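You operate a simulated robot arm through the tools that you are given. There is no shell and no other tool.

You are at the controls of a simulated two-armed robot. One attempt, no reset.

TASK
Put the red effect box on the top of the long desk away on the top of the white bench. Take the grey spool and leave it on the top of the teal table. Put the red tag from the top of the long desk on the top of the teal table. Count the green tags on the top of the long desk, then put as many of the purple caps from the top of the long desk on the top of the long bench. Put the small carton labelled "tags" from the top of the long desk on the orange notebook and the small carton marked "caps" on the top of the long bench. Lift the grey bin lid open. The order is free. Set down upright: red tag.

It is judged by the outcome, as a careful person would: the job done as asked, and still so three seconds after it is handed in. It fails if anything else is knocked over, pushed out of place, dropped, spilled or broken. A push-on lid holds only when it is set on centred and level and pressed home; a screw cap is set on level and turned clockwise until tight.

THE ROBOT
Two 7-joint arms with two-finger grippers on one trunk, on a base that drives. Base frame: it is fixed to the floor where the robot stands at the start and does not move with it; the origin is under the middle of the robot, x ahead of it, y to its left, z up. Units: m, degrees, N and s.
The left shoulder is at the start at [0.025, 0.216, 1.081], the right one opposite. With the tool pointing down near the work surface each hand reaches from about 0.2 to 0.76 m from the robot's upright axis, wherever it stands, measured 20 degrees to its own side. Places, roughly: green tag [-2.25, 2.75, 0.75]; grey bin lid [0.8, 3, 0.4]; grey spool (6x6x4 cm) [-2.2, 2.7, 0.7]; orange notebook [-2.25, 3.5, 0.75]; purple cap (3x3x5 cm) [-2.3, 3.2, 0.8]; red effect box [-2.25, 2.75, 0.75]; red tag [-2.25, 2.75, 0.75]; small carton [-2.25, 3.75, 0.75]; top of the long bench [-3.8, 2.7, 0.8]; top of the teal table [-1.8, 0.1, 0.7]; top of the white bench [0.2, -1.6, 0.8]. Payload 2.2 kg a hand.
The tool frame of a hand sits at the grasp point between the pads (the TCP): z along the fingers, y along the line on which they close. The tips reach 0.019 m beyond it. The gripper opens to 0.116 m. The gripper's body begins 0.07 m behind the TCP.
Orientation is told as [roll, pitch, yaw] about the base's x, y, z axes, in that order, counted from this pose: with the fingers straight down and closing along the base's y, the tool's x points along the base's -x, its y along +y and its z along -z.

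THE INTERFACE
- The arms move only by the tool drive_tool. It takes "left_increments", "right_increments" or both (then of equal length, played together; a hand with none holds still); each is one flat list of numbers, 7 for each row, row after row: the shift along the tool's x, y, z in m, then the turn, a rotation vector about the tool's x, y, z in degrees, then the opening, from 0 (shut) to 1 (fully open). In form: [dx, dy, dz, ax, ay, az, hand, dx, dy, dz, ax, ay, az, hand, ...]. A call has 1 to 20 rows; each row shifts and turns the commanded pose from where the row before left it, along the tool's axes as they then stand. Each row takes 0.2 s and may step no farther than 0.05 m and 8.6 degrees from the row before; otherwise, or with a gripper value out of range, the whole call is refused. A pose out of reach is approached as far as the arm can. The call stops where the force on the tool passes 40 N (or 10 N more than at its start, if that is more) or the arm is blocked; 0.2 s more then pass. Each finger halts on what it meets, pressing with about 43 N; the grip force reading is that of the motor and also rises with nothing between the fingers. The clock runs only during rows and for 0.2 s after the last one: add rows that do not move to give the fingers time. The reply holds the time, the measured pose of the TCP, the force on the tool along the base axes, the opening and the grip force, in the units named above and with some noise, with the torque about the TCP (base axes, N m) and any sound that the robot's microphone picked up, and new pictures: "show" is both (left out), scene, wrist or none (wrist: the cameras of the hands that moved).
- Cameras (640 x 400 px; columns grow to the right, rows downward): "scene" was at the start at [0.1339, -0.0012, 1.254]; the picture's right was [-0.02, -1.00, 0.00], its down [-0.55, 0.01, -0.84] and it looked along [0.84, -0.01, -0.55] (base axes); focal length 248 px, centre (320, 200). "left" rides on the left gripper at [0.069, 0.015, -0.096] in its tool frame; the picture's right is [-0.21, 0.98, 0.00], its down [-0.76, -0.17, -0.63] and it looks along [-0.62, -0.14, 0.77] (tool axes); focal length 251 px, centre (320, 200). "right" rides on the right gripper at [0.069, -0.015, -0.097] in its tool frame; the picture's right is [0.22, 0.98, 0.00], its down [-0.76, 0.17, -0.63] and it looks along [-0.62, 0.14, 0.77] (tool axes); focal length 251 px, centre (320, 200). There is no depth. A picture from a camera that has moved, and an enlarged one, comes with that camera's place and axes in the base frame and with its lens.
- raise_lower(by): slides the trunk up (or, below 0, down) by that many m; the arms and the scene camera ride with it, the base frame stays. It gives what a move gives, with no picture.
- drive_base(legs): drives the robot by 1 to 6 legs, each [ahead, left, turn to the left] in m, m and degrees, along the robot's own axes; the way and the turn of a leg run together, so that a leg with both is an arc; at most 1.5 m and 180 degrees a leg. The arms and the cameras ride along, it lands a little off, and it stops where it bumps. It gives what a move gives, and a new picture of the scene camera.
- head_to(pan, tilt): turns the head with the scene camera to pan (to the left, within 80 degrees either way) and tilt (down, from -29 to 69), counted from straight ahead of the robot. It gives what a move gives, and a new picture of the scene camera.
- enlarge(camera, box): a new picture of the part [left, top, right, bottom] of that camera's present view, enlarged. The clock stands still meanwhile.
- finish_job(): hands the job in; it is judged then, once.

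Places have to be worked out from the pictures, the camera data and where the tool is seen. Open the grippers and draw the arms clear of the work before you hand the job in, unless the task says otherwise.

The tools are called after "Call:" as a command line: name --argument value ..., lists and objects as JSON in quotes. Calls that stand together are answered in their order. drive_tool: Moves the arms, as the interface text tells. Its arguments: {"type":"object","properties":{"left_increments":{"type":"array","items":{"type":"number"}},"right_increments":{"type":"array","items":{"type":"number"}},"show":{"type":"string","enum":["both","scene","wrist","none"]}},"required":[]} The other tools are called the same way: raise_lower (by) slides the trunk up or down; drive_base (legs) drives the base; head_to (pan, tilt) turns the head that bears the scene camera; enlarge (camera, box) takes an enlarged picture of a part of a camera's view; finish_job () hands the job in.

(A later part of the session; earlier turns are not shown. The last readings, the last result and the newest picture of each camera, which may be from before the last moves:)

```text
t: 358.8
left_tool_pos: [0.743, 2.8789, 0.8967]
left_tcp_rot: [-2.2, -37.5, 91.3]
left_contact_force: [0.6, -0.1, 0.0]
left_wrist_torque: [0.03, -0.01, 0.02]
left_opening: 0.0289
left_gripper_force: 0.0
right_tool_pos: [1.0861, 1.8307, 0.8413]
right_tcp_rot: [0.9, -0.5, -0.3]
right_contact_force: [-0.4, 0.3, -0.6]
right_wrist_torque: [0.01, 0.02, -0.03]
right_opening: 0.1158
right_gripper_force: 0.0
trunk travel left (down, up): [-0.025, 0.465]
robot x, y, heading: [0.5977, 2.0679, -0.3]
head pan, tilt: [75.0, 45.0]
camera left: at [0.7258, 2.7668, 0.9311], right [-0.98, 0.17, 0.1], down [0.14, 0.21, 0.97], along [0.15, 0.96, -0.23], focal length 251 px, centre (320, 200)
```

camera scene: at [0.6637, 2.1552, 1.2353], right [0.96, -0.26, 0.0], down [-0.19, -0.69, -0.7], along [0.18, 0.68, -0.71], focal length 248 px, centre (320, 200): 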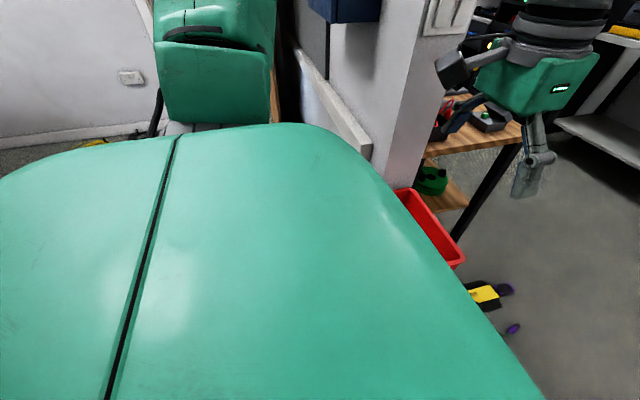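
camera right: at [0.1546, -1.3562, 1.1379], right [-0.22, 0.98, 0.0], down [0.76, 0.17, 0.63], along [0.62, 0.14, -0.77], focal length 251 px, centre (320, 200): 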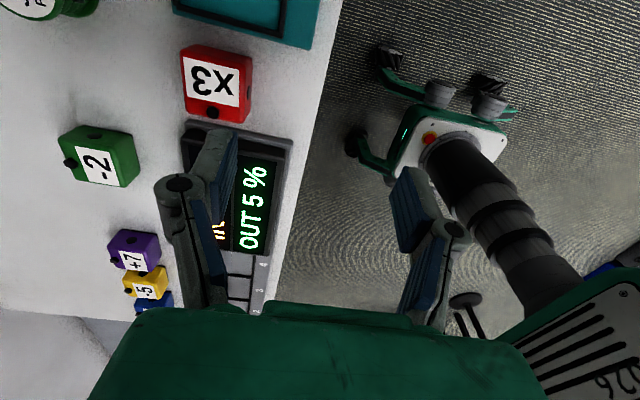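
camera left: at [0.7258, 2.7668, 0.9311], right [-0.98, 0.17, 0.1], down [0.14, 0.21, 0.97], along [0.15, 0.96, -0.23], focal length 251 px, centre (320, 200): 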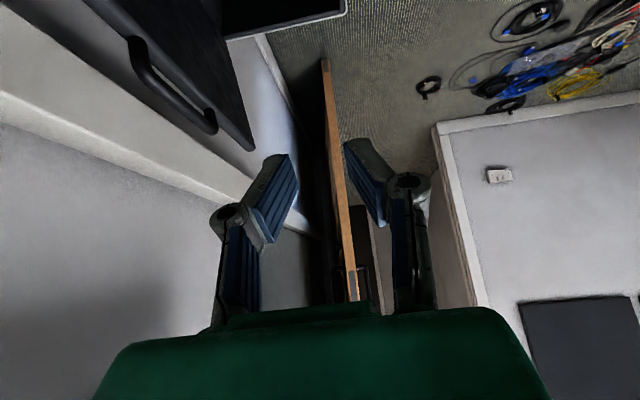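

The lid stands open with its handle up. I raise the trunk back and restore the left hand's neutral orientation.

Call:
raise_lower --by 0.2

Call:
drive_tool --left_increments '[0, 0, 0, 0, 8, 0, 0.5, 0, 0, 0, 0, 8, 0, 0.5, 0, 0, 0, 0, 8, 0, 0.5, 0, 0, 0, 0, 8, 0, 0.5, 0, 0, 0, 0, 5.5, 0, 0.5, 0.02, 0, 0, 0, 0, 8, 1, 0.02, 0, 0, 0, 0, 8, 1, 0.02, 0, 0, 0, 0, 8, 1, 0, 0, 0, 0, 0, 8, 1, 0, 0, 0, 0, 0, 8, 1, 0, 0, 0, 0, 0, 8, 1, 0, 0, 0, 0, 0, 8, 1, 0, 0, 0, 0, 0, 8, 1, 0, 0, 0, 0, 0, 8, 1, 0, 0, 0, 0, 0, 8, 1, 0, 0, 0, 0, 0, 8, 1, 0, 0, 0, 0, 0, 3, 1, 0, 0, 0, 0, 0, 0, 1]' --show "wrist"

```text
t: 360.9
left_tool_pos: [0.7432, 2.8796, 1.0965]
left_tcp_rot: [-2.5, -37.4, 91.4]
left_contact_force: [0.0, -0.9, 0.5]
left_wrist_torque: [-0.01, 0.01, -0.01]
left_opening: 0.0289
left_gripper_force: 0.0
right_tool_pos: [1.0861, 1.8313, 1.0427]
right_tcp_rot: [0.9, -0.5, -0.5]
right_contact_force: [-0.1, -0.2, -0.4]
right_wrist_torque: [0.0, -0.05, -0.02]
right_opening: 0.116
right_gripper_force: 0.1
trunk travel left (down, up): [-0.225, 0.265]
robot x, y, heading: [0.5983, 2.063, -0.2]
head pan, tilt: [75.0, 45.0]
```

```text
t: 364.7
left_tool_pos: [0.734, 2.8204, 1.0969]
left_tcp_rot: [0.0, -1.9, -1.2]
left_contact_force: [0.6, 0.3, 0.2]
left_wrist_torque: [0.0, 0.0, 0.0]
left_opening: 0.1161
left_gripper_force: 0.0
right_tool_pos: [1.0859, 1.8309, 1.0427]
right_tcp_rot: [1.0, -0.5, -0.5]
right_contact_force: [0.1, 0.3, 0.4]
right_wrist_torque: [0.01, 0.01, 0.01]
right_opening: 0.1162
right_gripper_force: 0.0
trunk travel left (down, up): [-0.225, 0.265]
robot x, y, heading: [0.5981, 2.0633, -0.3]
head pan, tilt: [75.0, 45.0]
camera left: at [0.6622, 2.8379, 1.1909], right [0.23, 0.97, 0.01], down [0.73, -0.18, 0.66], along [0.64, -0.15, -0.75], focal length 251 px, centre (320, 200)
```

left: 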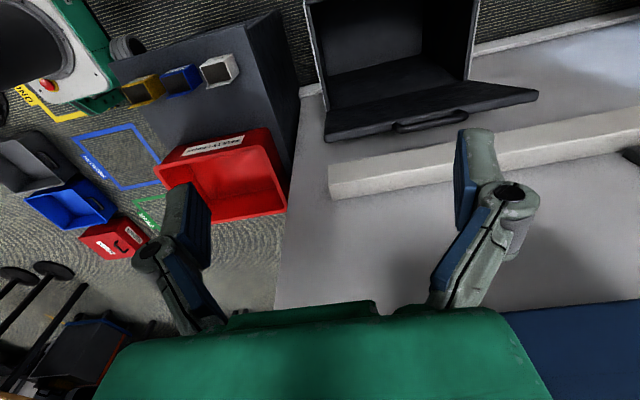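

The wrist view confirms the bin standing open with the lid upright. I bring the left hand back in front of me over the cubby at safe height.

Call:
drive_tool --left_increments '[-0.01, -0.025, 0, 0, 0, 0, 1, -0.018, -0.042, 0, 0, 0, 0, 1, -0.018, -0.042, 0, 0, 0, 0, 1, -0.018, -0.042, 0, 0, 0, 0, 1, -0.018, -0.042, 0, 0, 0, 0, 1, -0.018, -0.042, 0, 0, 0, 0, 1, -0.018, -0.042, 0, 0, 0, 0, 1, -0.018, -0.042, 0, 0, 0, 0, 1, -0.018, -0.042, 0, 0, 0, 0, 1, -0.018, -0.042, 0, 0, 0, 0, 1, -0.018, -0.042, 0, 0, 0, 0, 1, -0.018, -0.042, 0, 0, 0, 0, 1, -0.018, -0.042, 0, 0, 0, 0, 1, 0, 0, 0, 0, 0, 0, 1]' --show "none"

Call:
head_to --pan 60 --tilt 30

```text
t: 367.7
left_tool_pos: [0.8092, 2.5307, 0.9859]
left_tcp_rot: [0.1, -1.9, -1.1]
left_contact_force: [-0.2, 1.0, -0.3]
left_wrist_torque: [-0.03, 0.01, 0.04]
left_opening: 0.116
left_gripper_force: 0.0
left hand out of reach, approached as far as the arm can: row 6, 7, 8, 9, 10, 11, 12, 13
right_tool_pos: [1.0846, 1.8277, 1.0426]
right_tcp_rot: [1.1, -0.7, -0.4]
right_contact_force: [0.2, -0.1, 1.1]
right_wrist_torque: [0.0, 0.0, -0.02]
right_opening: 0.1161
right_gripper_force: 0.1
trunk travel left (down, up): [-0.225, 0.265]
robot x, y, heading: [0.5978, 2.0629, -0.3]
head pan, tilt: [75.0, 45.0]
```

```text
t: 368.5
left_tool_pos: [0.8114, 2.5319, 0.9849]
left_tcp_rot: [0.2, -1.9, -1.1]
left_contact_force: [-0.8, 0.5, 0.7]
left_wrist_torque: [0.02, 0.0, -0.03]
left_opening: 0.116
left_gripper_force: 0.0
right_tool_pos: [1.0855, 1.8313, 1.0425]
right_tcp_rot: [0.9, -0.5, -0.3]
right_contact_force: [-0.3, 0.2, 0.1]
right_wrist_torque: [-0.02, 0.01, -0.01]
right_opening: 0.1161
right_gripper_force: 0.2
trunk travel left (down, up): [-0.225, 0.265]
robot x, y, heading: [0.5996, 2.0679, -0.3]
head pan, tilt: [60.0, 30.0]
camera scene: at [0.6865, 2.1455, 1.2585], right [0.86, -0.5, 0.0], down [-0.25, -0.43, -0.86], along [0.43, 0.75, -0.5], focal length 248 px, centre (320, 200)
```

scene: 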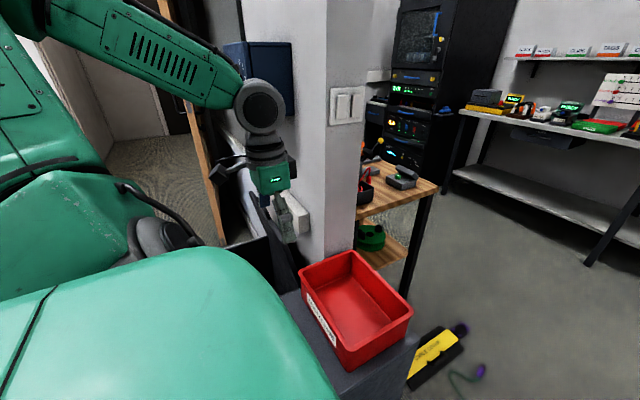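

The arm stalled partway through an awkward zone. I issue a hold to see where it settles.

Call:
drive_tool --left_increments '[0, 0, 0, 0, 0, 0, 1, 0, 0, 0, 0, 0, 0, 1, 0, 0, 0, 0, 0, 0, 1]' --show "wrist"

```text
t: 369.3
left_tool_pos: [0.8094, 2.5327, 0.9843]
left_tcp_rot: [0.1, -1.8, -1.1]
left_contact_force: [-0.2, 0.1, 0.0]
left_wrist_torque: [0.02, -0.01, 0.0]
left_opening: 0.116
left_gripper_force: 0.2
right_tool_pos: [1.086, 1.8301, 1.0434]
right_tcp_rot: [1.1, -0.5, -0.4]
right_contact_force: [-0.2, 0.1, -0.5]
right_wrist_torque: [0.0, 0.0, -0.01]
right_opening: 0.1164
right_gripper_force: 0.1
trunk travel left (down, up): [-0.225, 0.265]
robot x, y, heading: [0.5963, 2.0689, -0.6]
head pan, tilt: [60.0, 30.0]
camera left: at [0.738, 2.5499, 1.0797], right [0.23, 0.97, 0.01], down [0.73, -0.18, 0.66], along [0.64, -0.15, -0.75], focal length 251 px, centre (320, 200)
```

left: 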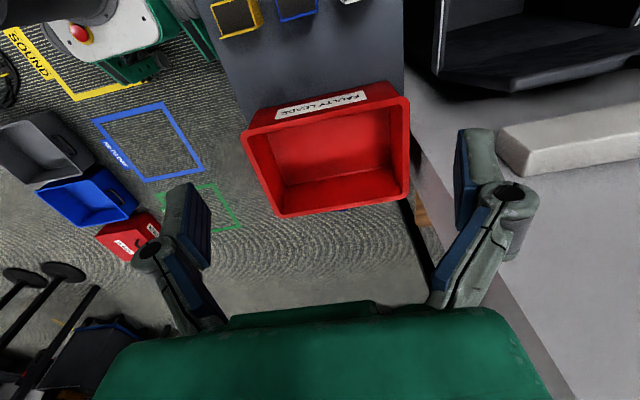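

Call:
drive_tool --left_increments '[-0.025, -0.02, -0.015, 0, 0, 0, 1, -0.03, -0.03, -0.015, 0, 0, 0, 1, -0.03, -0.03, -0.015, 0, 0, 0, 1, -0.03, -0.03, -0.01, 0, 0, 0, 1, -0.025, -0.03, -0.005, 0, 0, 0, 1, 0, -0.03, 0, 0, 0, 0, 1, 0, 0, 0, 0, 0, 0, 1]' --show "none"

```text
t: 370.9
left_tool_pos: [0.946, 2.3594, 1.0492]
left_tcp_rot: [0.0, -1.9, -1.0]
left_contact_force: [0.1, -0.6, 0.4]
left_wrist_torque: [0.02, 0.01, 0.03]
left_opening: 0.116
left_gripper_force: 0.2
right_tool_pos: [1.086, 1.8314, 1.0432]
right_tcp_rot: [0.9, -0.5, -0.3]
right_contact_force: [0.1, -0.1, -0.1]
right_wrist_torque: [0.02, 0.0, 0.0]
right_opening: 0.1163
right_gripper_force: 0.1
trunk travel left (down, up): [-0.225, 0.265]
robot x, y, heading: [0.5988, 2.0664, -0.3]
head pan, tilt: [60.0, 30.0]
```

Both hands are back in travel posture. I back away from the bin area (clear of the cables) and check the lid from a distance.

Call:
drive_base --legs '[[-0.55, -0.25, 0]]'

Call:
head_to --pan 50 --tilt 25

Call:
enlarge --camera "scene" --box '[240, 120, 480, 270]'

```text
t: 374.3
left_tool_pos: [0.3891, 2.1136, 1.0478]
left_tcp_rot: [0.0, -1.9, -1.2]
left_contact_force: [0.3, -0.8, 0.5]
left_wrist_torque: [0.02, -0.01, -0.01]
left_opening: 0.1161
left_gripper_force: 0.0
right_tool_pos: [0.5265, 1.5855, 1.0429]
right_tcp_rot: [0.9, -0.6, -0.6]
right_contact_force: [0.1, -0.2, -0.2]
right_wrist_torque: [0.02, 0.0, -0.01]
right_opening: 0.1161
right_gripper_force: 0.0
trunk travel left (down, up): [-0.225, 0.265]
robot x, y, heading: [0.0424, 1.8177, -0.6]
head pan, tilt: [60.0, 30.0]
camera scene: at [0.1309, 1.9016, 1.2584], right [0.86, -0.51, 0.0], down [-0.26, -0.43, -0.86], along [0.44, 0.75, -0.5], focal length 248 px, centre (320, 200)
```

scene: 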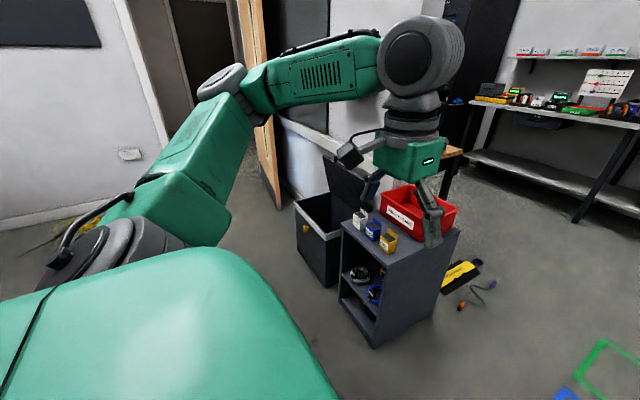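

```text
t: 375.1
left_tool_pos: [0.3852, 2.1144, 1.0498]
left_tcp_rot: [0.1, -1.9, -1.1]
left_contact_force: [-1.2, 0.6, 0.1]
left_wrist_torque: [-0.03, 0.04, 0.01]
left_opening: 0.1162
left_gripper_force: 0.1
right_tool_pos: [0.5256, 1.5846, 1.0431]
right_tcp_rot: [1.1, -0.8, -0.6]
right_contact_force: [-0.2, 0.3, 0.2]
right_wrist_torque: [0.02, 0.03, -0.03]
right_opening: 0.1162
right_gripper_force: 0.1
trunk travel left (down, up): [-0.225, 0.265]
robot x, y, heading: [0.0422, 1.8208, -0.5]
head pan, tilt: [50.0, 25.0]
camera scene: at [0.1448, 1.8938, 1.2663], right [0.76, -0.65, 0.0], down [-0.28, -0.32, -0.9], along [0.59, 0.69, -0.43], focal length 248 px, centre (320, 200)
```

scene: 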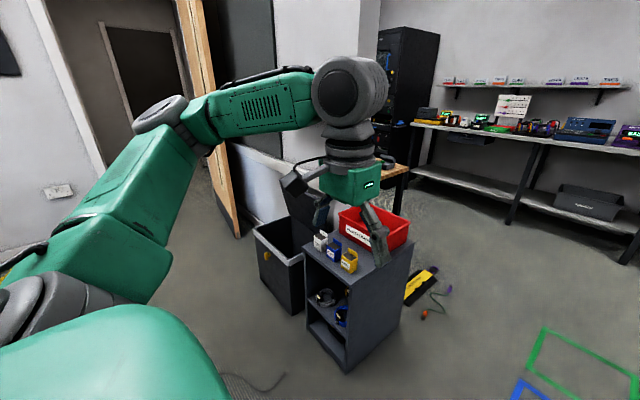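

```text
2.67 times, centred on (360, 195) of scene
camera zoom: at [0.1448, 1.8938, 1.2663], right [0.76, -0.65, 0.0], down [-0.28, -0.32, -0.9], along [0.59, 0.69, -0.43], focal length 661 px, centre (213, 213)
```

zoom: 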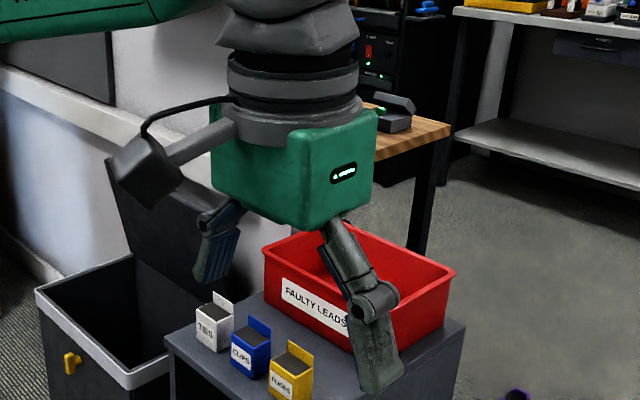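

The bin is clearly open with its lid standing upright. Now I head back to the desk for the red tag.

Call:
head_to --pan 0 --tilt 30

Call:
drive_base --legs '[[0, 0, -90], [1.0, 0, 0], [0, 0, -90], [1.5, 0, 0], [1.45, 0, 0]]'

```text
t: 376.2
left_tool_pos: [0.3863, 2.1139, 1.0504]
left_tcp_rot: [0.1, -2.0, -1.2]
left_contact_force: [-0.1, 0.0, -0.1]
left_wrist_torque: [0.0, 0.03, 0.03]
left_opening: 0.1159
left_gripper_force: 0.1
right_tool_pos: [0.5253, 1.5843, 1.0438]
right_tcp_rot: [1.0, -0.7, -0.5]
right_contact_force: [1.6, -0.1, -0.7]
right_wrist_torque: [0.05, -0.04, 0.01]
right_opening: 0.1157
right_gripper_force: 0.0
trunk travel left (down, up): [-0.225, 0.265]
robot x, y, heading: [0.04, 1.8218, -0.6]
head pan, tilt: [0.0, 30.0]
camera scene: at [0.1758, 1.8216, 1.2585], right [-0.01, -1.0, 0.0], down [-0.5, 0.0, -0.86], along [0.86, -0.01, -0.5], focal length 248 px, centre (320, 200)
```

scene: 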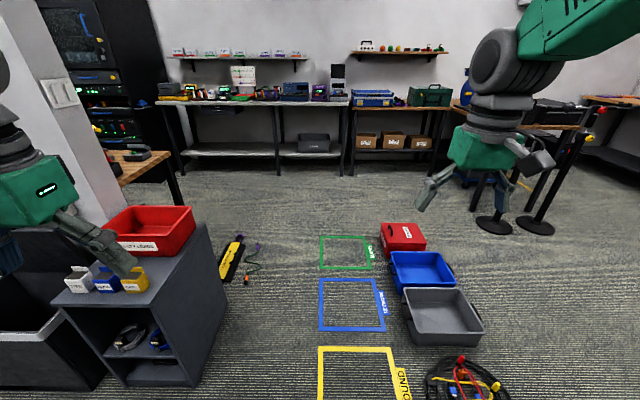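

```text
t: 402.9
left_tool_pos: [-3.2661, 0.5742, 1.0505]
left_tcp_rot: [0.2, -2.0, 178.5]
left_contact_force: [-0.6, 1.0, -0.1]
left_wrist_torque: [0.0, -0.01, 0.0]
left_opening: 0.1161
left_gripper_force: 0.1
right_tool_pos: [-3.4022, 1.1029, 1.0438]
right_tcp_rot: [1.1, -0.7, 179.2]
right_contact_force: [-0.6, 0.8, 0.0]
right_wrist_torque: [0.0, -0.01, 0.02]
right_opening: 0.1157
right_gripper_force: 0.1
trunk travel left (down, up): [-0.225, 0.265]
robot x, y, heading: [-2.9258, 0.8634, 179.2]
head pan, tilt: [0.0, 30.0]
camera scene: at [-3.0513, 0.8642, 1.2584], right [0.01, 1.0, 0.0], down [0.5, 0.0, -0.86], along [-0.86, 0.01, -0.5], focal length 248 px, centre (320, 200)
```

scene: 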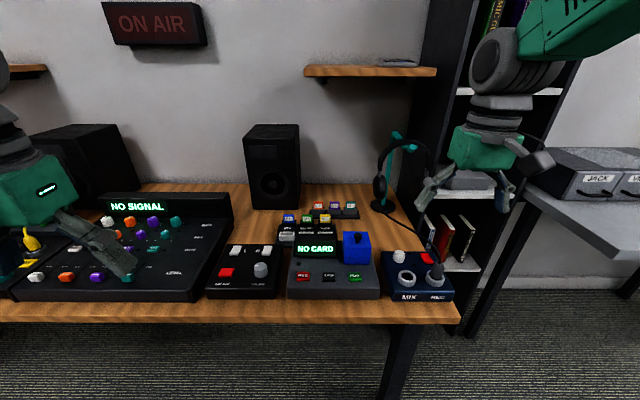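

I back off slightly from the mixing table before turning, then turn toward +y and drive up the aisle.

Call:
drive_base --legs '[[-0.1, 0, 0], [0, 0, -89]]'

Call:
drive_base --legs '[[1.45, 0, 0], [0.5, 0, 0], [0, 0, -90]]'

Call:
head_to --pan 0 --tilt 45

```text
t: 407.9
left_tool_pos: [-3.108, 1.2074, 1.0517]
left_tcp_rot: [0.2, -2.2, 88.4]
left_contact_force: [0.5, 0.3, 0.4]
left_wrist_torque: [0.0, 0.0, -0.03]
left_opening: 0.116
left_gripper_force: 0.1
right_tool_pos: [-2.5779, 1.3428, 1.0434]
right_tcp_rot: [1.0, -0.9, 89.0]
right_contact_force: [0.8, -0.6, -0.1]
right_wrist_torque: [-0.01, 0.0, 0.01]
right_opening: 0.1159
right_gripper_force: 0.1
trunk travel left (down, up): [-0.225, 0.265]
robot x, y, heading: [-2.822, 0.8629, 89.0]
head pan, tilt: [0.0, 30.0]
camera scene: at [-2.8187, 0.9962, 1.2585], right [1.0, -0.01, 0.0], down [-0.01, -0.5, -0.86], along [0.01, 0.86, -0.5], focal length 248 px, centre (320, 200)
```

scene: 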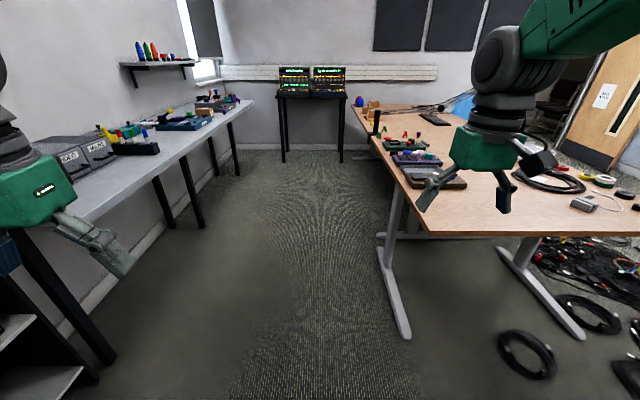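

```text
t: 421.5
left_tool_pos: [-2.4317, 3.0968, 1.0522]
left_tcp_rot: [0.3, -2.3, -3.0]
left_contact_force: [-0.3, 0.2, -0.4]
left_wrist_torque: [0.0, -0.01, 0.0]
left_opening: 0.1158
left_gripper_force: 0.0
right_tool_pos: [-2.3083, 2.5649, 1.0451]
right_tcp_rot: [1.1, -0.9, -2.4]
right_contact_force: [0.1, 0.2, 0.9]
right_wrist_torque: [-0.03, -0.02, 0.03]
right_opening: 0.116
right_gripper_force: 0.1
trunk travel left (down, up): [-0.225, 0.265]
robot x, y, heading: [-2.7776, 2.819, -2.0]
head pan, tilt: [0.0, 30.0]
camera scene: at [-2.6462, 2.8149, 1.2585], right [-0.04, -1.0, 0.0], down [-0.5, 0.02, -0.86], along [0.86, -0.03, -0.5], focal length 248 px, centre (320, 200)
```

scene: 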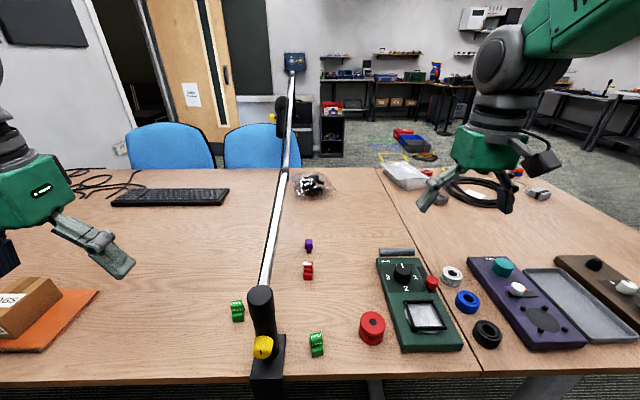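

```text
t: 422.3
left_tool_pos: [-2.4335, 3.0964, 1.0535]
left_tcp_rot: [0.3, -2.5, -3.1]
left_contact_force: [0.7, -0.2, 1.0]
left_wrist_torque: [0.01, 0.01, -0.02]
left_opening: 0.1162
left_gripper_force: 0.1
right_tool_pos: [-2.3103, 2.5636, 1.0459]
right_tcp_rot: [1.3, -1.0, -2.4]
right_contact_force: [-0.7, 0.2, 0.1]
right_wrist_torque: [0.0, -0.04, 0.02]
right_opening: 0.1163
right_gripper_force: 0.1
trunk travel left (down, up): [-0.225, 0.265]
robot x, y, heading: [-2.7821, 2.8205, -2.2]
head pan, tilt: [0.0, 45.0]
camera scene: at [-2.6557, 2.8152, 1.236], right [-0.04, -1.0, 0.0], down [-0.71, 0.03, -0.71], along [0.7, -0.03, -0.71], focal length 248 px, centre (320, 200)
```

scene: 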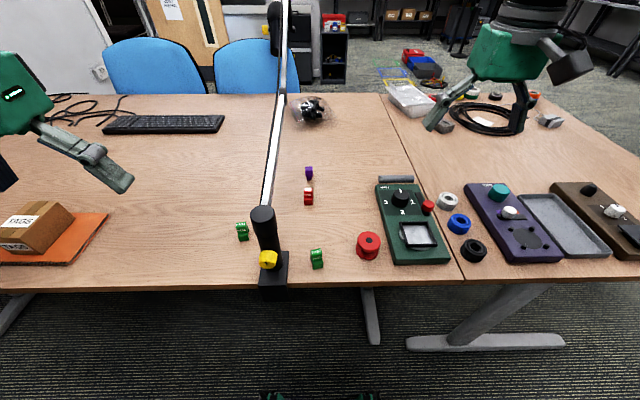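

The red tag (308,197) stands alone now, with only the boom nearby at y≈2.90. I turn the right hand 90° (fingers closing along x) and lean it 20° away from the boom.

Call:
drive_tool --right_increments '[0, 0, 0, 0, 0, -8.4, 1, 0, 0, 0, 0, 0, -8.4, 1, 0, 0, 0, 0, 0, -8.4, 1, 0, 0, 0, 0, 0, -8.4, 1, 0, 0, 0, 0, 0, -8.4, 1, 0, 0, 0, 0, 0, -8.4, 1, 0, 0, 0, 0, 0, -8.4, 1, 0, 0, 0, 0, 0, -8.4, 0.8, 0, 0, 0, 0, 0, -8.4, 0.7, 0, 0, 0, 0, 0, -8.4, 0.7, 0, 0, 0, 0, 0, -8.4, 0.7, 0, 0, 0, 0, -8, 0, 0.7, 0, 0, 0, 0, -8, 0, 0.7, 0, 0, 0, 0, -4, 0, 0.7, 0, 0, 0, 0, 0, 0, 0.7]' --show "both"

```text
t: 425.5
left_tool_pos: [-2.4336, 3.0971, 1.0534]
left_tcp_rot: [0.2, -2.3, -3.0]
left_contact_force: [-0.4, 0.2, 0.0]
left_wrist_torque: [0.01, 0.01, -0.03]
left_opening: 0.1161
left_gripper_force: 0.1
right_tool_pos: [-2.3102, 2.5638, 1.0459]
right_tcp_rot: [-1.2, -21.2, 90.6]
right_contact_force: [0.8, -0.1, -0.1]
right_wrist_torque: [0.01, -0.01, 0.0]
right_opening: 0.0809
right_gripper_force: 0.1
trunk travel left (down, up): [-0.225, 0.265]
robot x, y, heading: [-2.7813, 2.8184, -2.0]
head pan, tilt: [0.0, 45.0]
camera scene: at [-2.6554, 2.8146, 1.2359], right [-0.04, -1.0, 0.0], down [-0.71, 0.03, -0.7], along [0.7, -0.03, -0.71], focal length 248 px, centre (320, 200)
camera right: at [-2.2973, 2.4659, 1.1123], right [-0.97, -0.2, -0.1], down [-0.18, 0.48, 0.86], along [-0.13, 0.86, -0.5], focal length 251 px, centre (320, 200)
```

scene: 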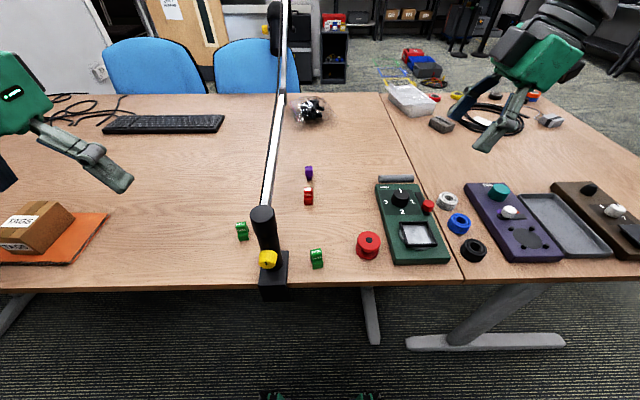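
right: 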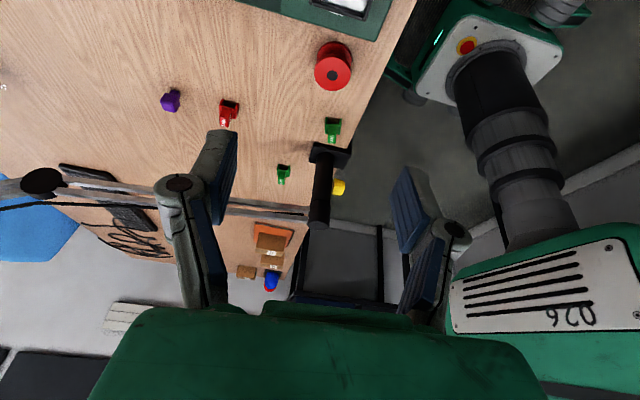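

I bring the right hand to a hover 13 cm above the tag along its leaning axis.

Call:
drive_tool --right_increments '[-0.0179, -0.0172, 0.0281, 0, 0, 0, 0.7, -0.0179, -0.0172, 0.0281, 0, 0, 0, 0.7, -0.0179, -0.0172, 0.0281, 0, 0, 0, 0.7, -0.0179, -0.0172, 0.0281, 0, 0, 0, 0.7, -0.0179, -0.0172, 0.0281, 0, 0, 0, 0.7, -0.0179, -0.0172, 0.0281, 0, 0, 0, 0.7, -0.0179, -0.0172, 0.0281, 0, 0, 0, 0.7, -0.0179, -0.0172, 0.0281, 0, 0, 0, 0.7, 0, 0, 0, 0, 0, 0, 0.7, 0, 0, 0, 0, 0, 0, 0.7]' --show "both"

Call:
enlarge --camera "right" --box '[200, 30, 440, 180]'

```text
t: 427.7
left_tool_pos: [-2.4342, 3.0957, 1.0539]
left_tcp_rot: [0.2, -2.4, -2.9]
left_contact_force: [0.4, -0.1, -0.6]
left_wrist_torque: [-0.03, 0.01, -0.02]
left_opening: 0.1162
left_gripper_force: 0.0
right_tool_pos: [-2.1709, 2.777, 0.8926]
right_tcp_rot: [-1.3, -21.2, 90.5]
right_contact_force: [0.6, -0.4, -0.1]
right_wrist_torque: [-0.03, 0.0, -0.02]
right_opening: 0.0815
right_gripper_force: 0.2
trunk travel left (down, up): [-0.225, 0.265]
robot x, y, heading: [-2.7796, 2.8159, -2.2]
head pan, tilt: [0.0, 45.0]
camera scene: at [-2.6541, 2.815, 1.2357], right [-0.04, -1.0, 0.0], down [-0.71, 0.03, -0.7], along [0.7, -0.03, -0.71], focal length 248 px, centre (320, 200)
camera right: at [-2.1572, 2.6789, 0.957], right [-0.97, -0.2, -0.1], down [-0.18, 0.48, 0.86], along [-0.13, 0.86, -0.5], focal length 251 px, centre (320, 200)
```

scene: 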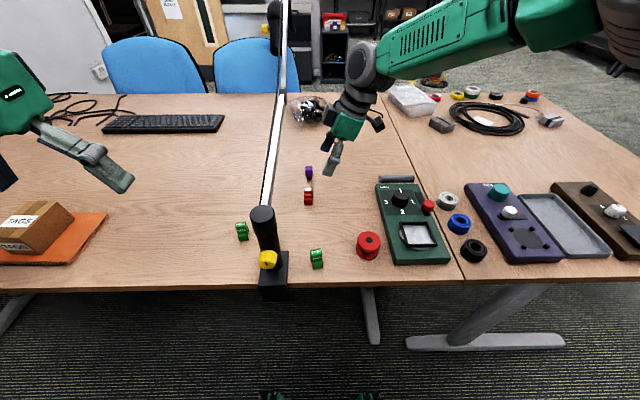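
right: 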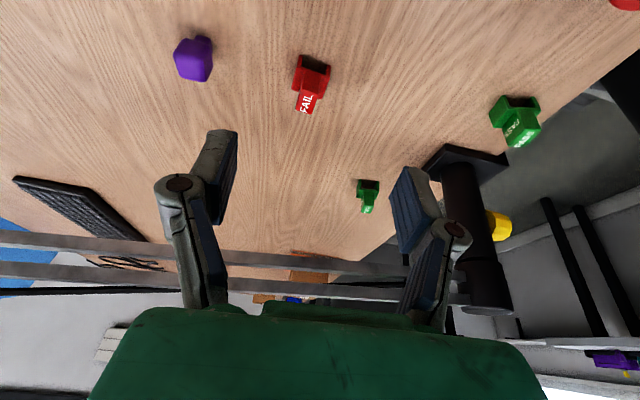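

```text
2.67 times, centred on (320, 105) of right
camera zoom: at [-2.1572, 2.6789, 0.957], right [-0.97, -0.2, -0.1], down [-0.18, 0.48, 0.86], along [-0.13, 0.86, -0.5], focal length 670 px, centre (320, 453)
```

zoom: 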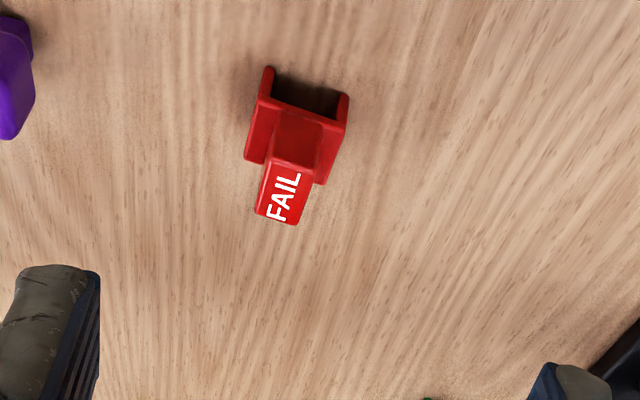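

The tag's upper block is centred at about (-2.160, 2.819), ~2 cm thick in x, above a wider base. I align with it, narrow the fingers and approach partway.

Call:
drive_tool --right_increments '[0, -0.005, 0, 0, 0, 2, 0.4, 0.002, -0.005, 0.02, 0, 0, 0, 0.4, 0, 0, 0.025, 0, 0, 0, 0.4, 0, 0, 0.025, 0, 0, 0, 0.4, 0, 0, 0, 0, 0, 0, 0.4, 0, 0, 0, 0, 0, 0, 0.4]' --show "wrist"

Call:
enlarge --camera "right" --box '[200, 50, 440, 200]'

```text
t: 429.1
left_tool_pos: [-2.4338, 3.0968, 1.0539]
left_tcp_rot: [0.3, -2.3, -3.0]
left_contact_force: [1.1, 0.6, 0.1]
left_wrist_torque: [0.0, -0.02, -0.01]
left_opening: 0.1161
left_gripper_force: 0.1
right_tool_pos: [-2.1572, 2.8029, 0.8253]
right_tcp_rot: [-0.4, -21.2, 88.5]
right_contact_force: [-0.2, -0.4, 0.3]
right_wrist_torque: [0.03, 0.0, 0.02]
right_opening: 0.0465
right_gripper_force: 0.0
trunk travel left (down, up): [-0.225, 0.265]
robot x, y, heading: [-2.7777, 2.8152, -2.0]
head pan, tilt: [0.0, 45.0]
camera right: at [-2.1478, 2.7031, 0.8907], right [-0.98, -0.17, -0.08], down [-0.16, 0.48, 0.86], along [-0.11, 0.86, -0.5], focal length 251 px, centre (320, 200)
```

right: 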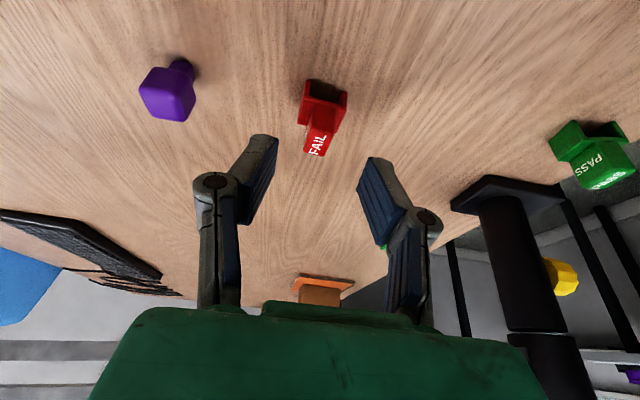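

```text
2.67 times, centred on (320, 125) of right
camera zoom: at [-2.1478, 2.7031, 0.8907], right [-0.98, -0.17, -0.08], down [-0.16, 0.48, 0.86], along [-0.11, 0.86, -0.5], focal length 670 px, centre (320, 400)
```

zoom: 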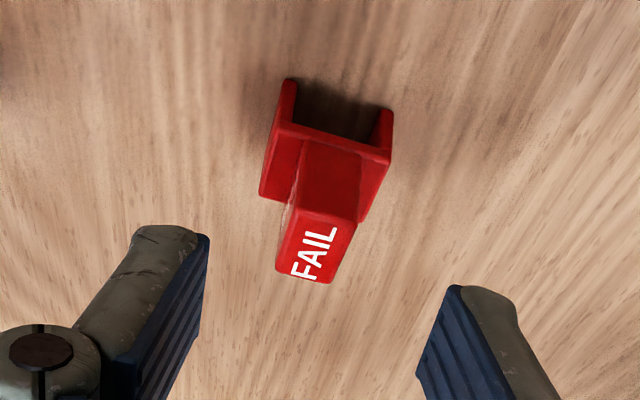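

The upper block is centred between the fingers. I advance 38 mm so the pads straddle it just above the base shoulders.

Call:
drive_tool --right_increments '[0.001, 0, 0.013, 0, 0, 0, 0.4, 0, 0, 0.013, 0, 0, 0, 0.4, 0, 0, 0.012, 0, 0, 0, 0.4, 0, 0, 0, 0, 0, 0, 0.4, 0, 0, 0, 0, 0, 0, 0.4]' --show "both"

Call:
enlarge --camera "scene" --box '[240, 130, 400, 230]'

```text
t: 430.3
left_tool_pos: [-2.4348, 3.0972, 1.0529]
left_tcp_rot: [0.3, -2.4, -3.0]
left_contact_force: [-0.6, -0.5, -0.2]
left_wrist_torque: [-0.02, 0.0, 0.0]
left_opening: 0.116
left_gripper_force: 0.1
right_tool_pos: [-2.1563, 2.816, 0.7894]
right_tcp_rot: [-0.3, -21.1, 88.3]
right_contact_force: [0.3, -0.1, -0.1]
right_wrist_torque: [-0.03, -0.01, 0.0]
right_opening: 0.0464
right_gripper_force: 0.0
trunk travel left (down, up): [-0.225, 0.265]
robot x, y, heading: [-2.777, 2.8166, -2.3]
head pan, tilt: [0.0, 45.0]
camera scene: at [-2.654, 2.8162, 1.2357], right [-0.04, -1.0, 0.0], down [-0.71, 0.02, -0.7], along [0.7, -0.03, -0.71], focal length 248 px, centre (320, 200)
camera right: at [-2.1468, 2.7164, 0.8554], right [-0.98, -0.17, -0.08], down [-0.16, 0.48, 0.86], along [-0.11, 0.86, -0.5], focal length 251 px, centre (320, 200)
```

scene: 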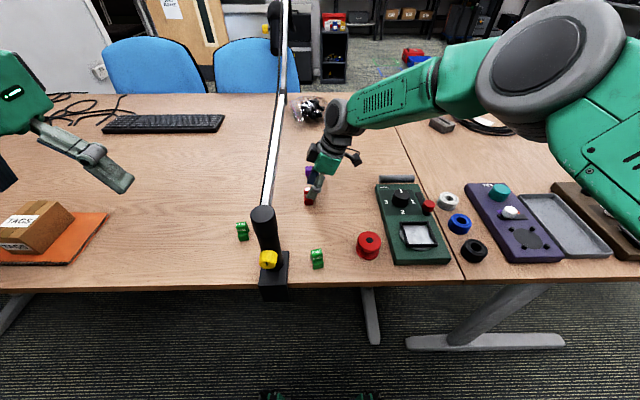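
right: 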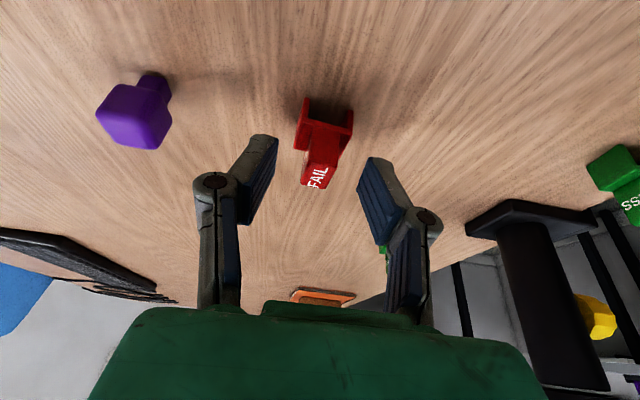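

```text
4.00 times, centred on (320, 180) of scene
camera zoom: at [-2.654, 2.8162, 1.2357], right [-0.04, -1.0, 0.0], down [-0.71, 0.02, -0.7], along [0.7, -0.03, -0.71], focal length 991 px, centre (320, 280)
```

zoom: 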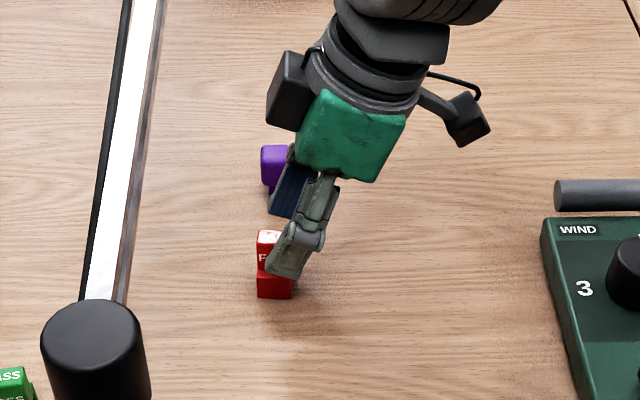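

Well placed: hand leans away from the boom, pads straddle the tag's upper block. Closing.

Call:
drive_tool --right_increments '[0, 0, 0, 0, 0, 0, 0.25, 0, 0, 0, 0, 0, 0, 0.1, 0, 0, 0, 0, 0, 0, 0, 0, 0, 0, 0, 0, 0, 0]' --show "wrist"

Call:
enlarge --camera "right" --box '[220, 70, 420, 220]'

```text
t: 431.3
left_tool_pos: [-2.4346, 3.0965, 1.0525]
left_tcp_rot: [0.3, -2.4, -2.9]
left_contact_force: [-0.3, 0.5, -0.1]
left_wrist_torque: [0.02, -0.02, -0.01]
left_opening: 0.1161
left_gripper_force: 0.1
right_tool_pos: [-2.1582, 2.8144, 0.7908]
right_tcp_rot: [-0.4, -21.1, 88.4]
right_contact_force: [0.0, 0.4, 0.3]
right_wrist_torque: [0.01, -0.01, 0.0]
right_opening: 0.0159
right_gripper_force: 41.6
trunk travel left (down, up): [-0.225, 0.265]
robot x, y, heading: [-2.7789, 2.8195, -2.1]
head pan, tilt: [0.0, 45.0]
camera right: at [-2.1469, 2.7164, 0.8555], right [-0.98, -0.17, -0.08], down [-0.16, 0.48, 0.86], along [-0.11, 0.86, -0.5], focal length 251 px, centre (320, 200)
```

right: 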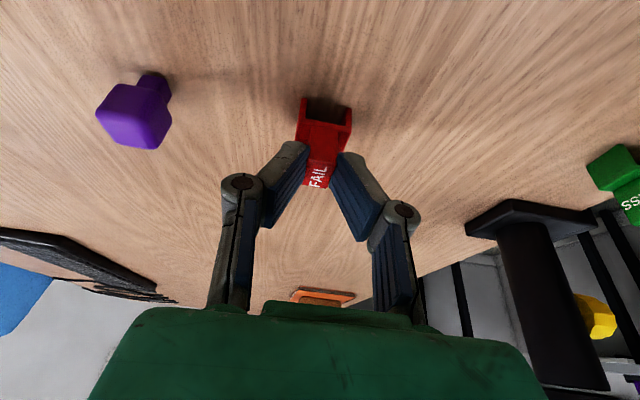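

```text
2.67 times, centred on (320, 145) of right
camera zoom: at [-2.1469, 2.7164, 0.8555], right [-0.98, -0.17, -0.08], down [-0.16, 0.48, 0.86], along [-0.11, 0.86, -0.5], focal length 670 px, centre (320, 347)
```

zoom: 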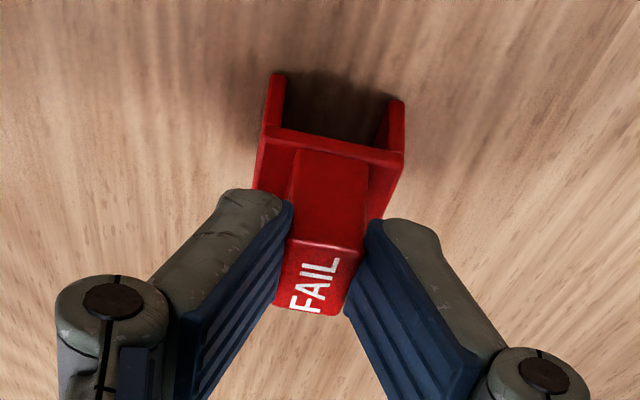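

Tag gripped on its upper block (0.016). I lift it straight up with a slight drift away from the boom.

Call:
drive_tool --right_increments '[-0.0054, 0, -0.014, 0, 0, 0, 0, -0.008, 0, -0.029, 0, 0, 0, 0, -0.009, 0, -0.034, 0, 0, 0, 0, -0.009, 0, -0.035, 0, 0, 0, 0, -0.009, 0, -0.035, 0, 0, 0, 0, -0.009, 0, -0.035, 0, 0, 0, 0, -0.009, 0, -0.035, 0, 0, 0, 0, -0.009, 0, -0.03, 0, 0, 0, 0, 0, 0, 0, 0, 0, 0, 0]' --show "both"

```text
t: 433.3
left_tool_pos: [-2.434, 3.0968, 1.0526]
left_tcp_rot: [0.3, -2.4, -3.0]
left_contact_force: [-0.9, -0.1, -0.2]
left_wrist_torque: [-0.04, -0.01, 0.05]
left_opening: 0.1159
left_gripper_force: 0.1
right_tool_pos: [-2.16, 2.7896, 1.0449]
right_tcp_rot: [-0.3, -21.2, 88.4]
right_contact_force: [0.2, 0.2, 0.0]
right_wrist_torque: [0.02, -0.02, -0.02]
right_opening: 0.0156
right_gripper_force: 41.2
trunk travel left (down, up): [-0.225, 0.265]
robot x, y, heading: [-2.7804, 2.8206, -1.8]
head pan, tilt: [0.0, 45.0]
camera scene: at [-2.654, 2.816, 1.2357], right [-0.04, -1.0, 0.0], down [-0.71, 0.02, -0.7], along [0.7, -0.03, -0.71], focal length 248 px, centre (320, 200)
camera right: at [-2.1491, 2.6906, 1.1104], right [-0.98, -0.17, -0.08], down [-0.16, 0.48, 0.86], along [-0.11, 0.86, -0.5], focal length 251 px, centre (320, 200)
```

scene: 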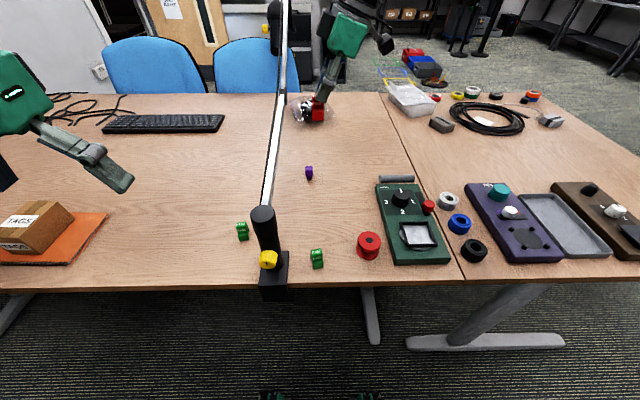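
right: 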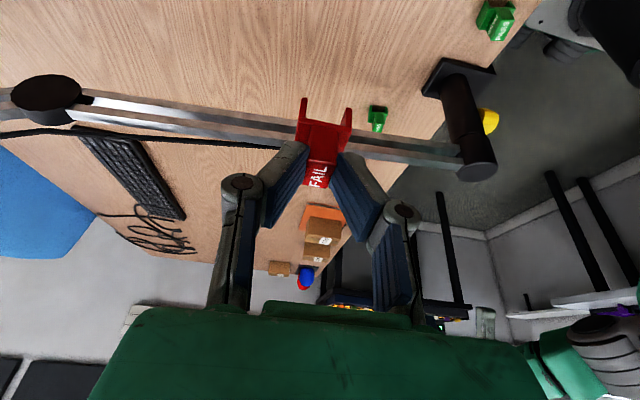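

Tag is up. I draw the right hand in toward the body before driving to the teal table.

Call:
drive_tool --right_increments '[0.0136, 0.0138, -0.0053, 0, 0, 0, 0, 0.0272, 0.0275, -0.0107, 0, 0, 0, 0, 0.0272, 0.0275, -0.0107, 0, 0, 0, 0, 0.0272, 0.0275, -0.0107, 0, 0, 0, 0, 0.0272, 0.0275, -0.0107, 0, 0, 0, 0, 0.0272, 0.0275, -0.0107, 0, 0, 0, 0, 0.0136, 0.0138, -0.0053, 0, 0, 0, 0, 0, 0, 0, 0, 0, 0, 0]' --show "none"

Call:
drive_base --legs '[[-0.14, 0, 0], [0, 0, -88]]'

```text
t: 435.1
left_tool_pos: [-2.4347, 3.0966, 1.0533]
left_tcp_rot: [0.3, -2.3, -2.9]
left_contact_force: [-1.1, -0.6, 0.7]
left_wrist_torque: [0.0, 0.01, 0.0]
left_opening: 0.1158
left_gripper_force: 0.1
right_tool_pos: [-2.3308, 2.6179, 1.0446]
right_tcp_rot: [-0.4, -21.3, 88.4]
right_contact_force: [0.5, -1.0, 0.0]
right_wrist_torque: [-0.05, -0.06, 0.0]
right_opening: 0.0156
right_gripper_force: 41.5
trunk travel left (down, up): [-0.225, 0.265]
robot x, y, heading: [-2.7779, 2.817, -2.1]
head pan, tilt: [0.0, 45.0]
```

```text
t: 440.1
left_tool_pos: [-2.6275, 2.4869, 1.0542]
left_tcp_rot: [0.3, -2.4, -90.9]
left_contact_force: [-0.1, -0.4, -0.2]
left_wrist_torque: [-0.02, 0.02, 0.02]
left_opening: 0.1161
left_gripper_force: 0.1
right_tool_pos: [-3.1016, 2.3662, 1.0455]
right_tcp_rot: [-0.4, -21.3, 0.5]
right_contact_force: [0.6, 0.2, 0.1]
right_wrist_torque: [-0.02, 0.02, 0.0]
right_opening: 0.0156
right_gripper_force: 41.8
trunk travel left (down, up): [-0.225, 0.265]
robot x, y, heading: [-2.9178, 2.8241, -90.0]
head pan, tilt: [0.0, 45.0]
camera scene: at [-2.9173, 2.6993, 1.2359], right [-1.0, 0.0, 0.0], down [0.0, 0.71, -0.7], along [0.0, -0.7, -0.71], focal length 248 px, centre (320, 200)
```

scene: 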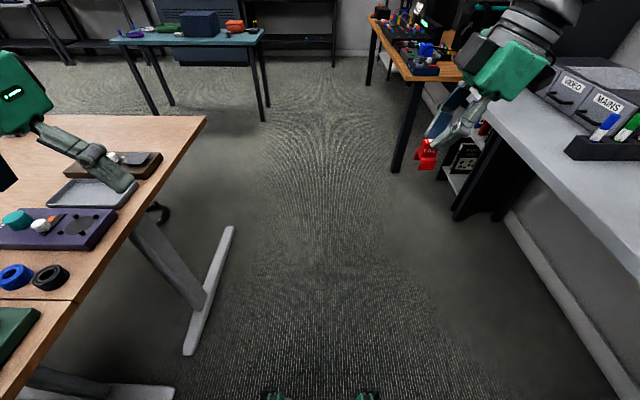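

Facing -y with the tag held upright. I drive down the aisle, then use turns rather than strafing (less sway) to reach the teal table.

Call:
drive_base --legs '[[1.4, 0, 0], [0.38, 0, 0], [0, 0, 90], [0.82, 0, 0], [0, 0, -90]]'

Call:
head_to --pan -10 --tilt 40

```text
t: 460.7
left_tool_pos: [-1.8186, 0.6967, 1.054]
left_tcp_rot: [0.3, -2.6, -91.5]
left_contact_force: [0.3, -0.2, -0.4]
left_wrist_torque: [0.01, 0.03, 0.0]
left_opening: 0.1159
left_gripper_force: 0.1
right_tool_pos: [-2.2936, 0.5809, 1.0456]
right_tcp_rot: [-0.7, -21.2, -0.1]
right_contact_force: [0.3, -0.8, -0.5]
right_wrist_torque: [0.03, 0.01, 0.05]
right_opening: 0.0156
right_gripper_force: 41.3
trunk travel left (down, up): [-0.225, 0.265]
robot x, y, heading: [-2.1086, 1.0331, -90.6]
head pan, tilt: [0.0, 45.0]
camera scene: at [-2.1059, 0.909, 1.2359], right [-1.0, 0.01, 0.0], down [0.01, 0.71, -0.7], along [-0.01, -0.7, -0.71], focal length 248 px, centre (320, 200)
```

scene: 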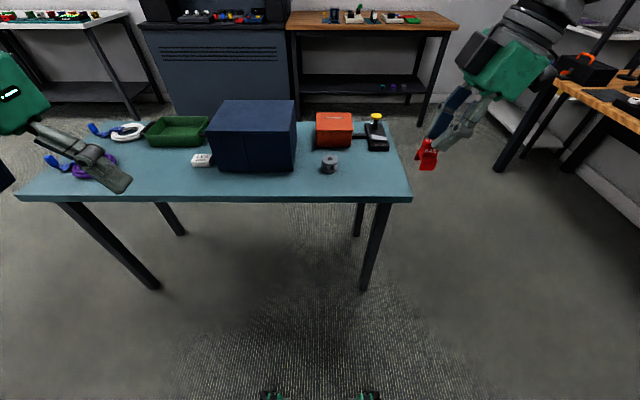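

```text
t: 461.4
left_tool_pos: [-1.8186, 0.6977, 1.055]
left_tcp_rot: [0.3, -2.7, -91.6]
left_contact_force: [0.7, -0.5, -0.3]
left_wrist_torque: [-0.02, 0.04, 0.0]
left_opening: 0.116
left_gripper_force: 0.0
right_tool_pos: [-2.2934, 0.5837, 1.0462]
right_tcp_rot: [-0.7, -21.2, 0.0]
right_contact_force: [0.1, 0.7, 0.4]
right_wrist_torque: [0.0, 0.0, 0.02]
right_opening: 0.016
right_gripper_force: 41.5
trunk travel left (down, up): [-0.225, 0.265]
robot x, y, heading: [-2.107, 1.0315, -90.5]
head pan, tilt: [-10.0, 40.0]
camera scene: at [-2.1206, 0.907, 1.2432], right [-0.98, 0.18, 0.0], down [0.12, 0.63, -0.76], along [-0.14, -0.75, -0.65], focal length 248 px, centre (320, 200)
```

scene: 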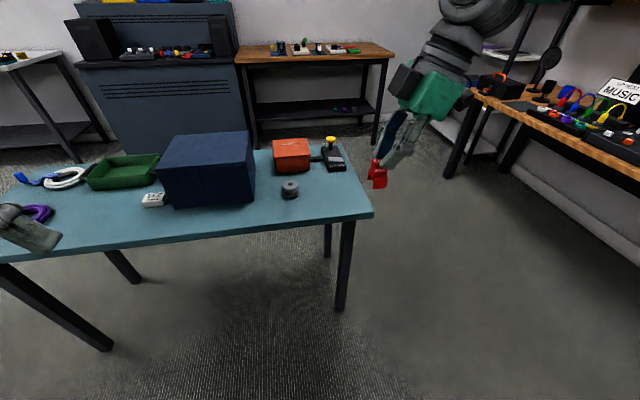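

I drive 0.24 m ahead so the right hand comes over the table's free right end.

Call:
drive_base --legs '[[0.24, 0, 0]]'

Call:
drive_tool --right_increments '[0, 0, 0, 0, 0, 0, 0, 0, 0, 0, 0, 0, 0, 0, 0, 0, 0, 0, 0, 0, 0, 0, 0, 0, 0, 0, 0, 0, 0, 0, 0, 0, 0, 0, 0, 0, 0, 0, 0, 0, 0, 0]' --show "both"

```text
t: 463.2
left_tool_pos: [-1.82, 0.4575, 1.0535]
left_tcp_rot: [0.3, -2.6, -91.5]
left_contact_force: [0.3, -0.5, 0.4]
left_wrist_torque: [0.07, 0.01, -0.02]
left_opening: 0.116
left_gripper_force: 0.1
right_tool_pos: [-2.2957, 0.3428, 1.0459]
right_tcp_rot: [-0.6, -21.2, -0.1]
right_contact_force: [1.1, -0.9, -0.3]
right_wrist_torque: [0.04, 0.0, 0.02]
right_opening: 0.0157
right_gripper_force: 41.9
trunk travel left (down, up): [-0.225, 0.265]
robot x, y, heading: [-2.1083, 0.7925, -90.8]
head pan, tilt: [-10.0, 40.0]
camera scene: at [-2.1231, 0.6663, 1.2431], right [-0.98, 0.19, 0.0], down [0.12, 0.63, -0.76], along [-0.14, -0.75, -0.65], focal length 248 px, centre (320, 200)
```

scene: 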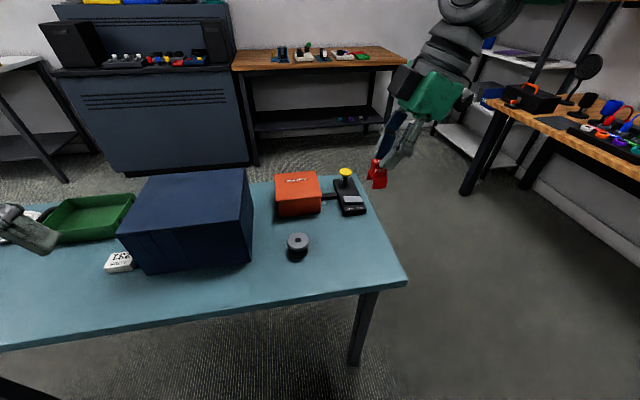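

```text
t: 464.6
left_tool_pos: [-1.8218, 0.4598, 1.0559]
left_tcp_rot: [0.4, -2.8, -91.5]
left_contact_force: [0.3, -0.1, 0.1]
left_wrist_torque: [0.01, 0.02, 0.01]
left_opening: 0.1161
left_gripper_force: 0.1
right_tool_pos: [-2.2956, 0.3453, 1.0479]
right_tcp_rot: [-0.8, -21.2, 0.0]
right_contact_force: [-0.8, 0.2, -0.4]
right_wrist_torque: [0.05, -0.02, -0.01]
right_opening: 0.0156
right_gripper_force: 41.6
trunk travel left (down, up): [-0.225, 0.265]
robot x, y, heading: [-2.1088, 0.7899, -90.7]
head pan, tilt: [-10.0, 40.0]
camera scene: at [-2.1235, 0.6667, 1.2432], right [-0.98, 0.19, 0.0], down [0.12, 0.63, -0.76], along [-0.14, -0.75, -0.65], focal length 248 px, centre (320, 200)
camera right: at [-2.3967, 0.3317, 1.1127], right [-0.19, 0.98, -0.09], down [0.48, 0.17, 0.86], along [0.86, 0.12, -0.5], focal length 251 px, centre (320, 200)
```

scene: 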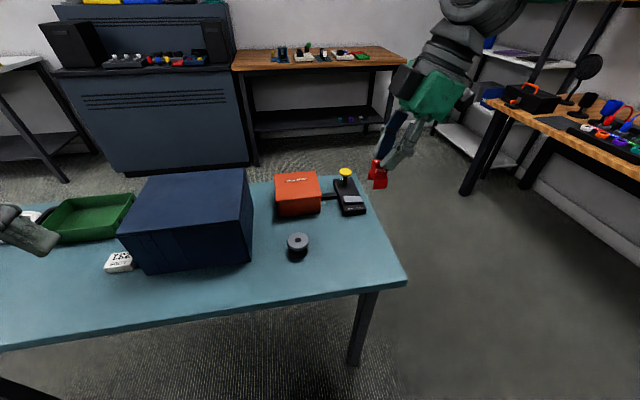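
right: 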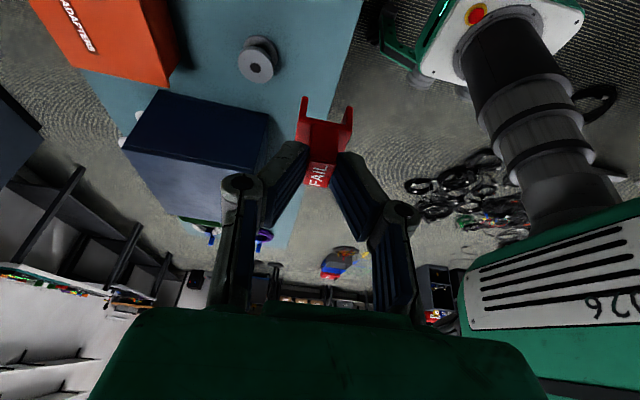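

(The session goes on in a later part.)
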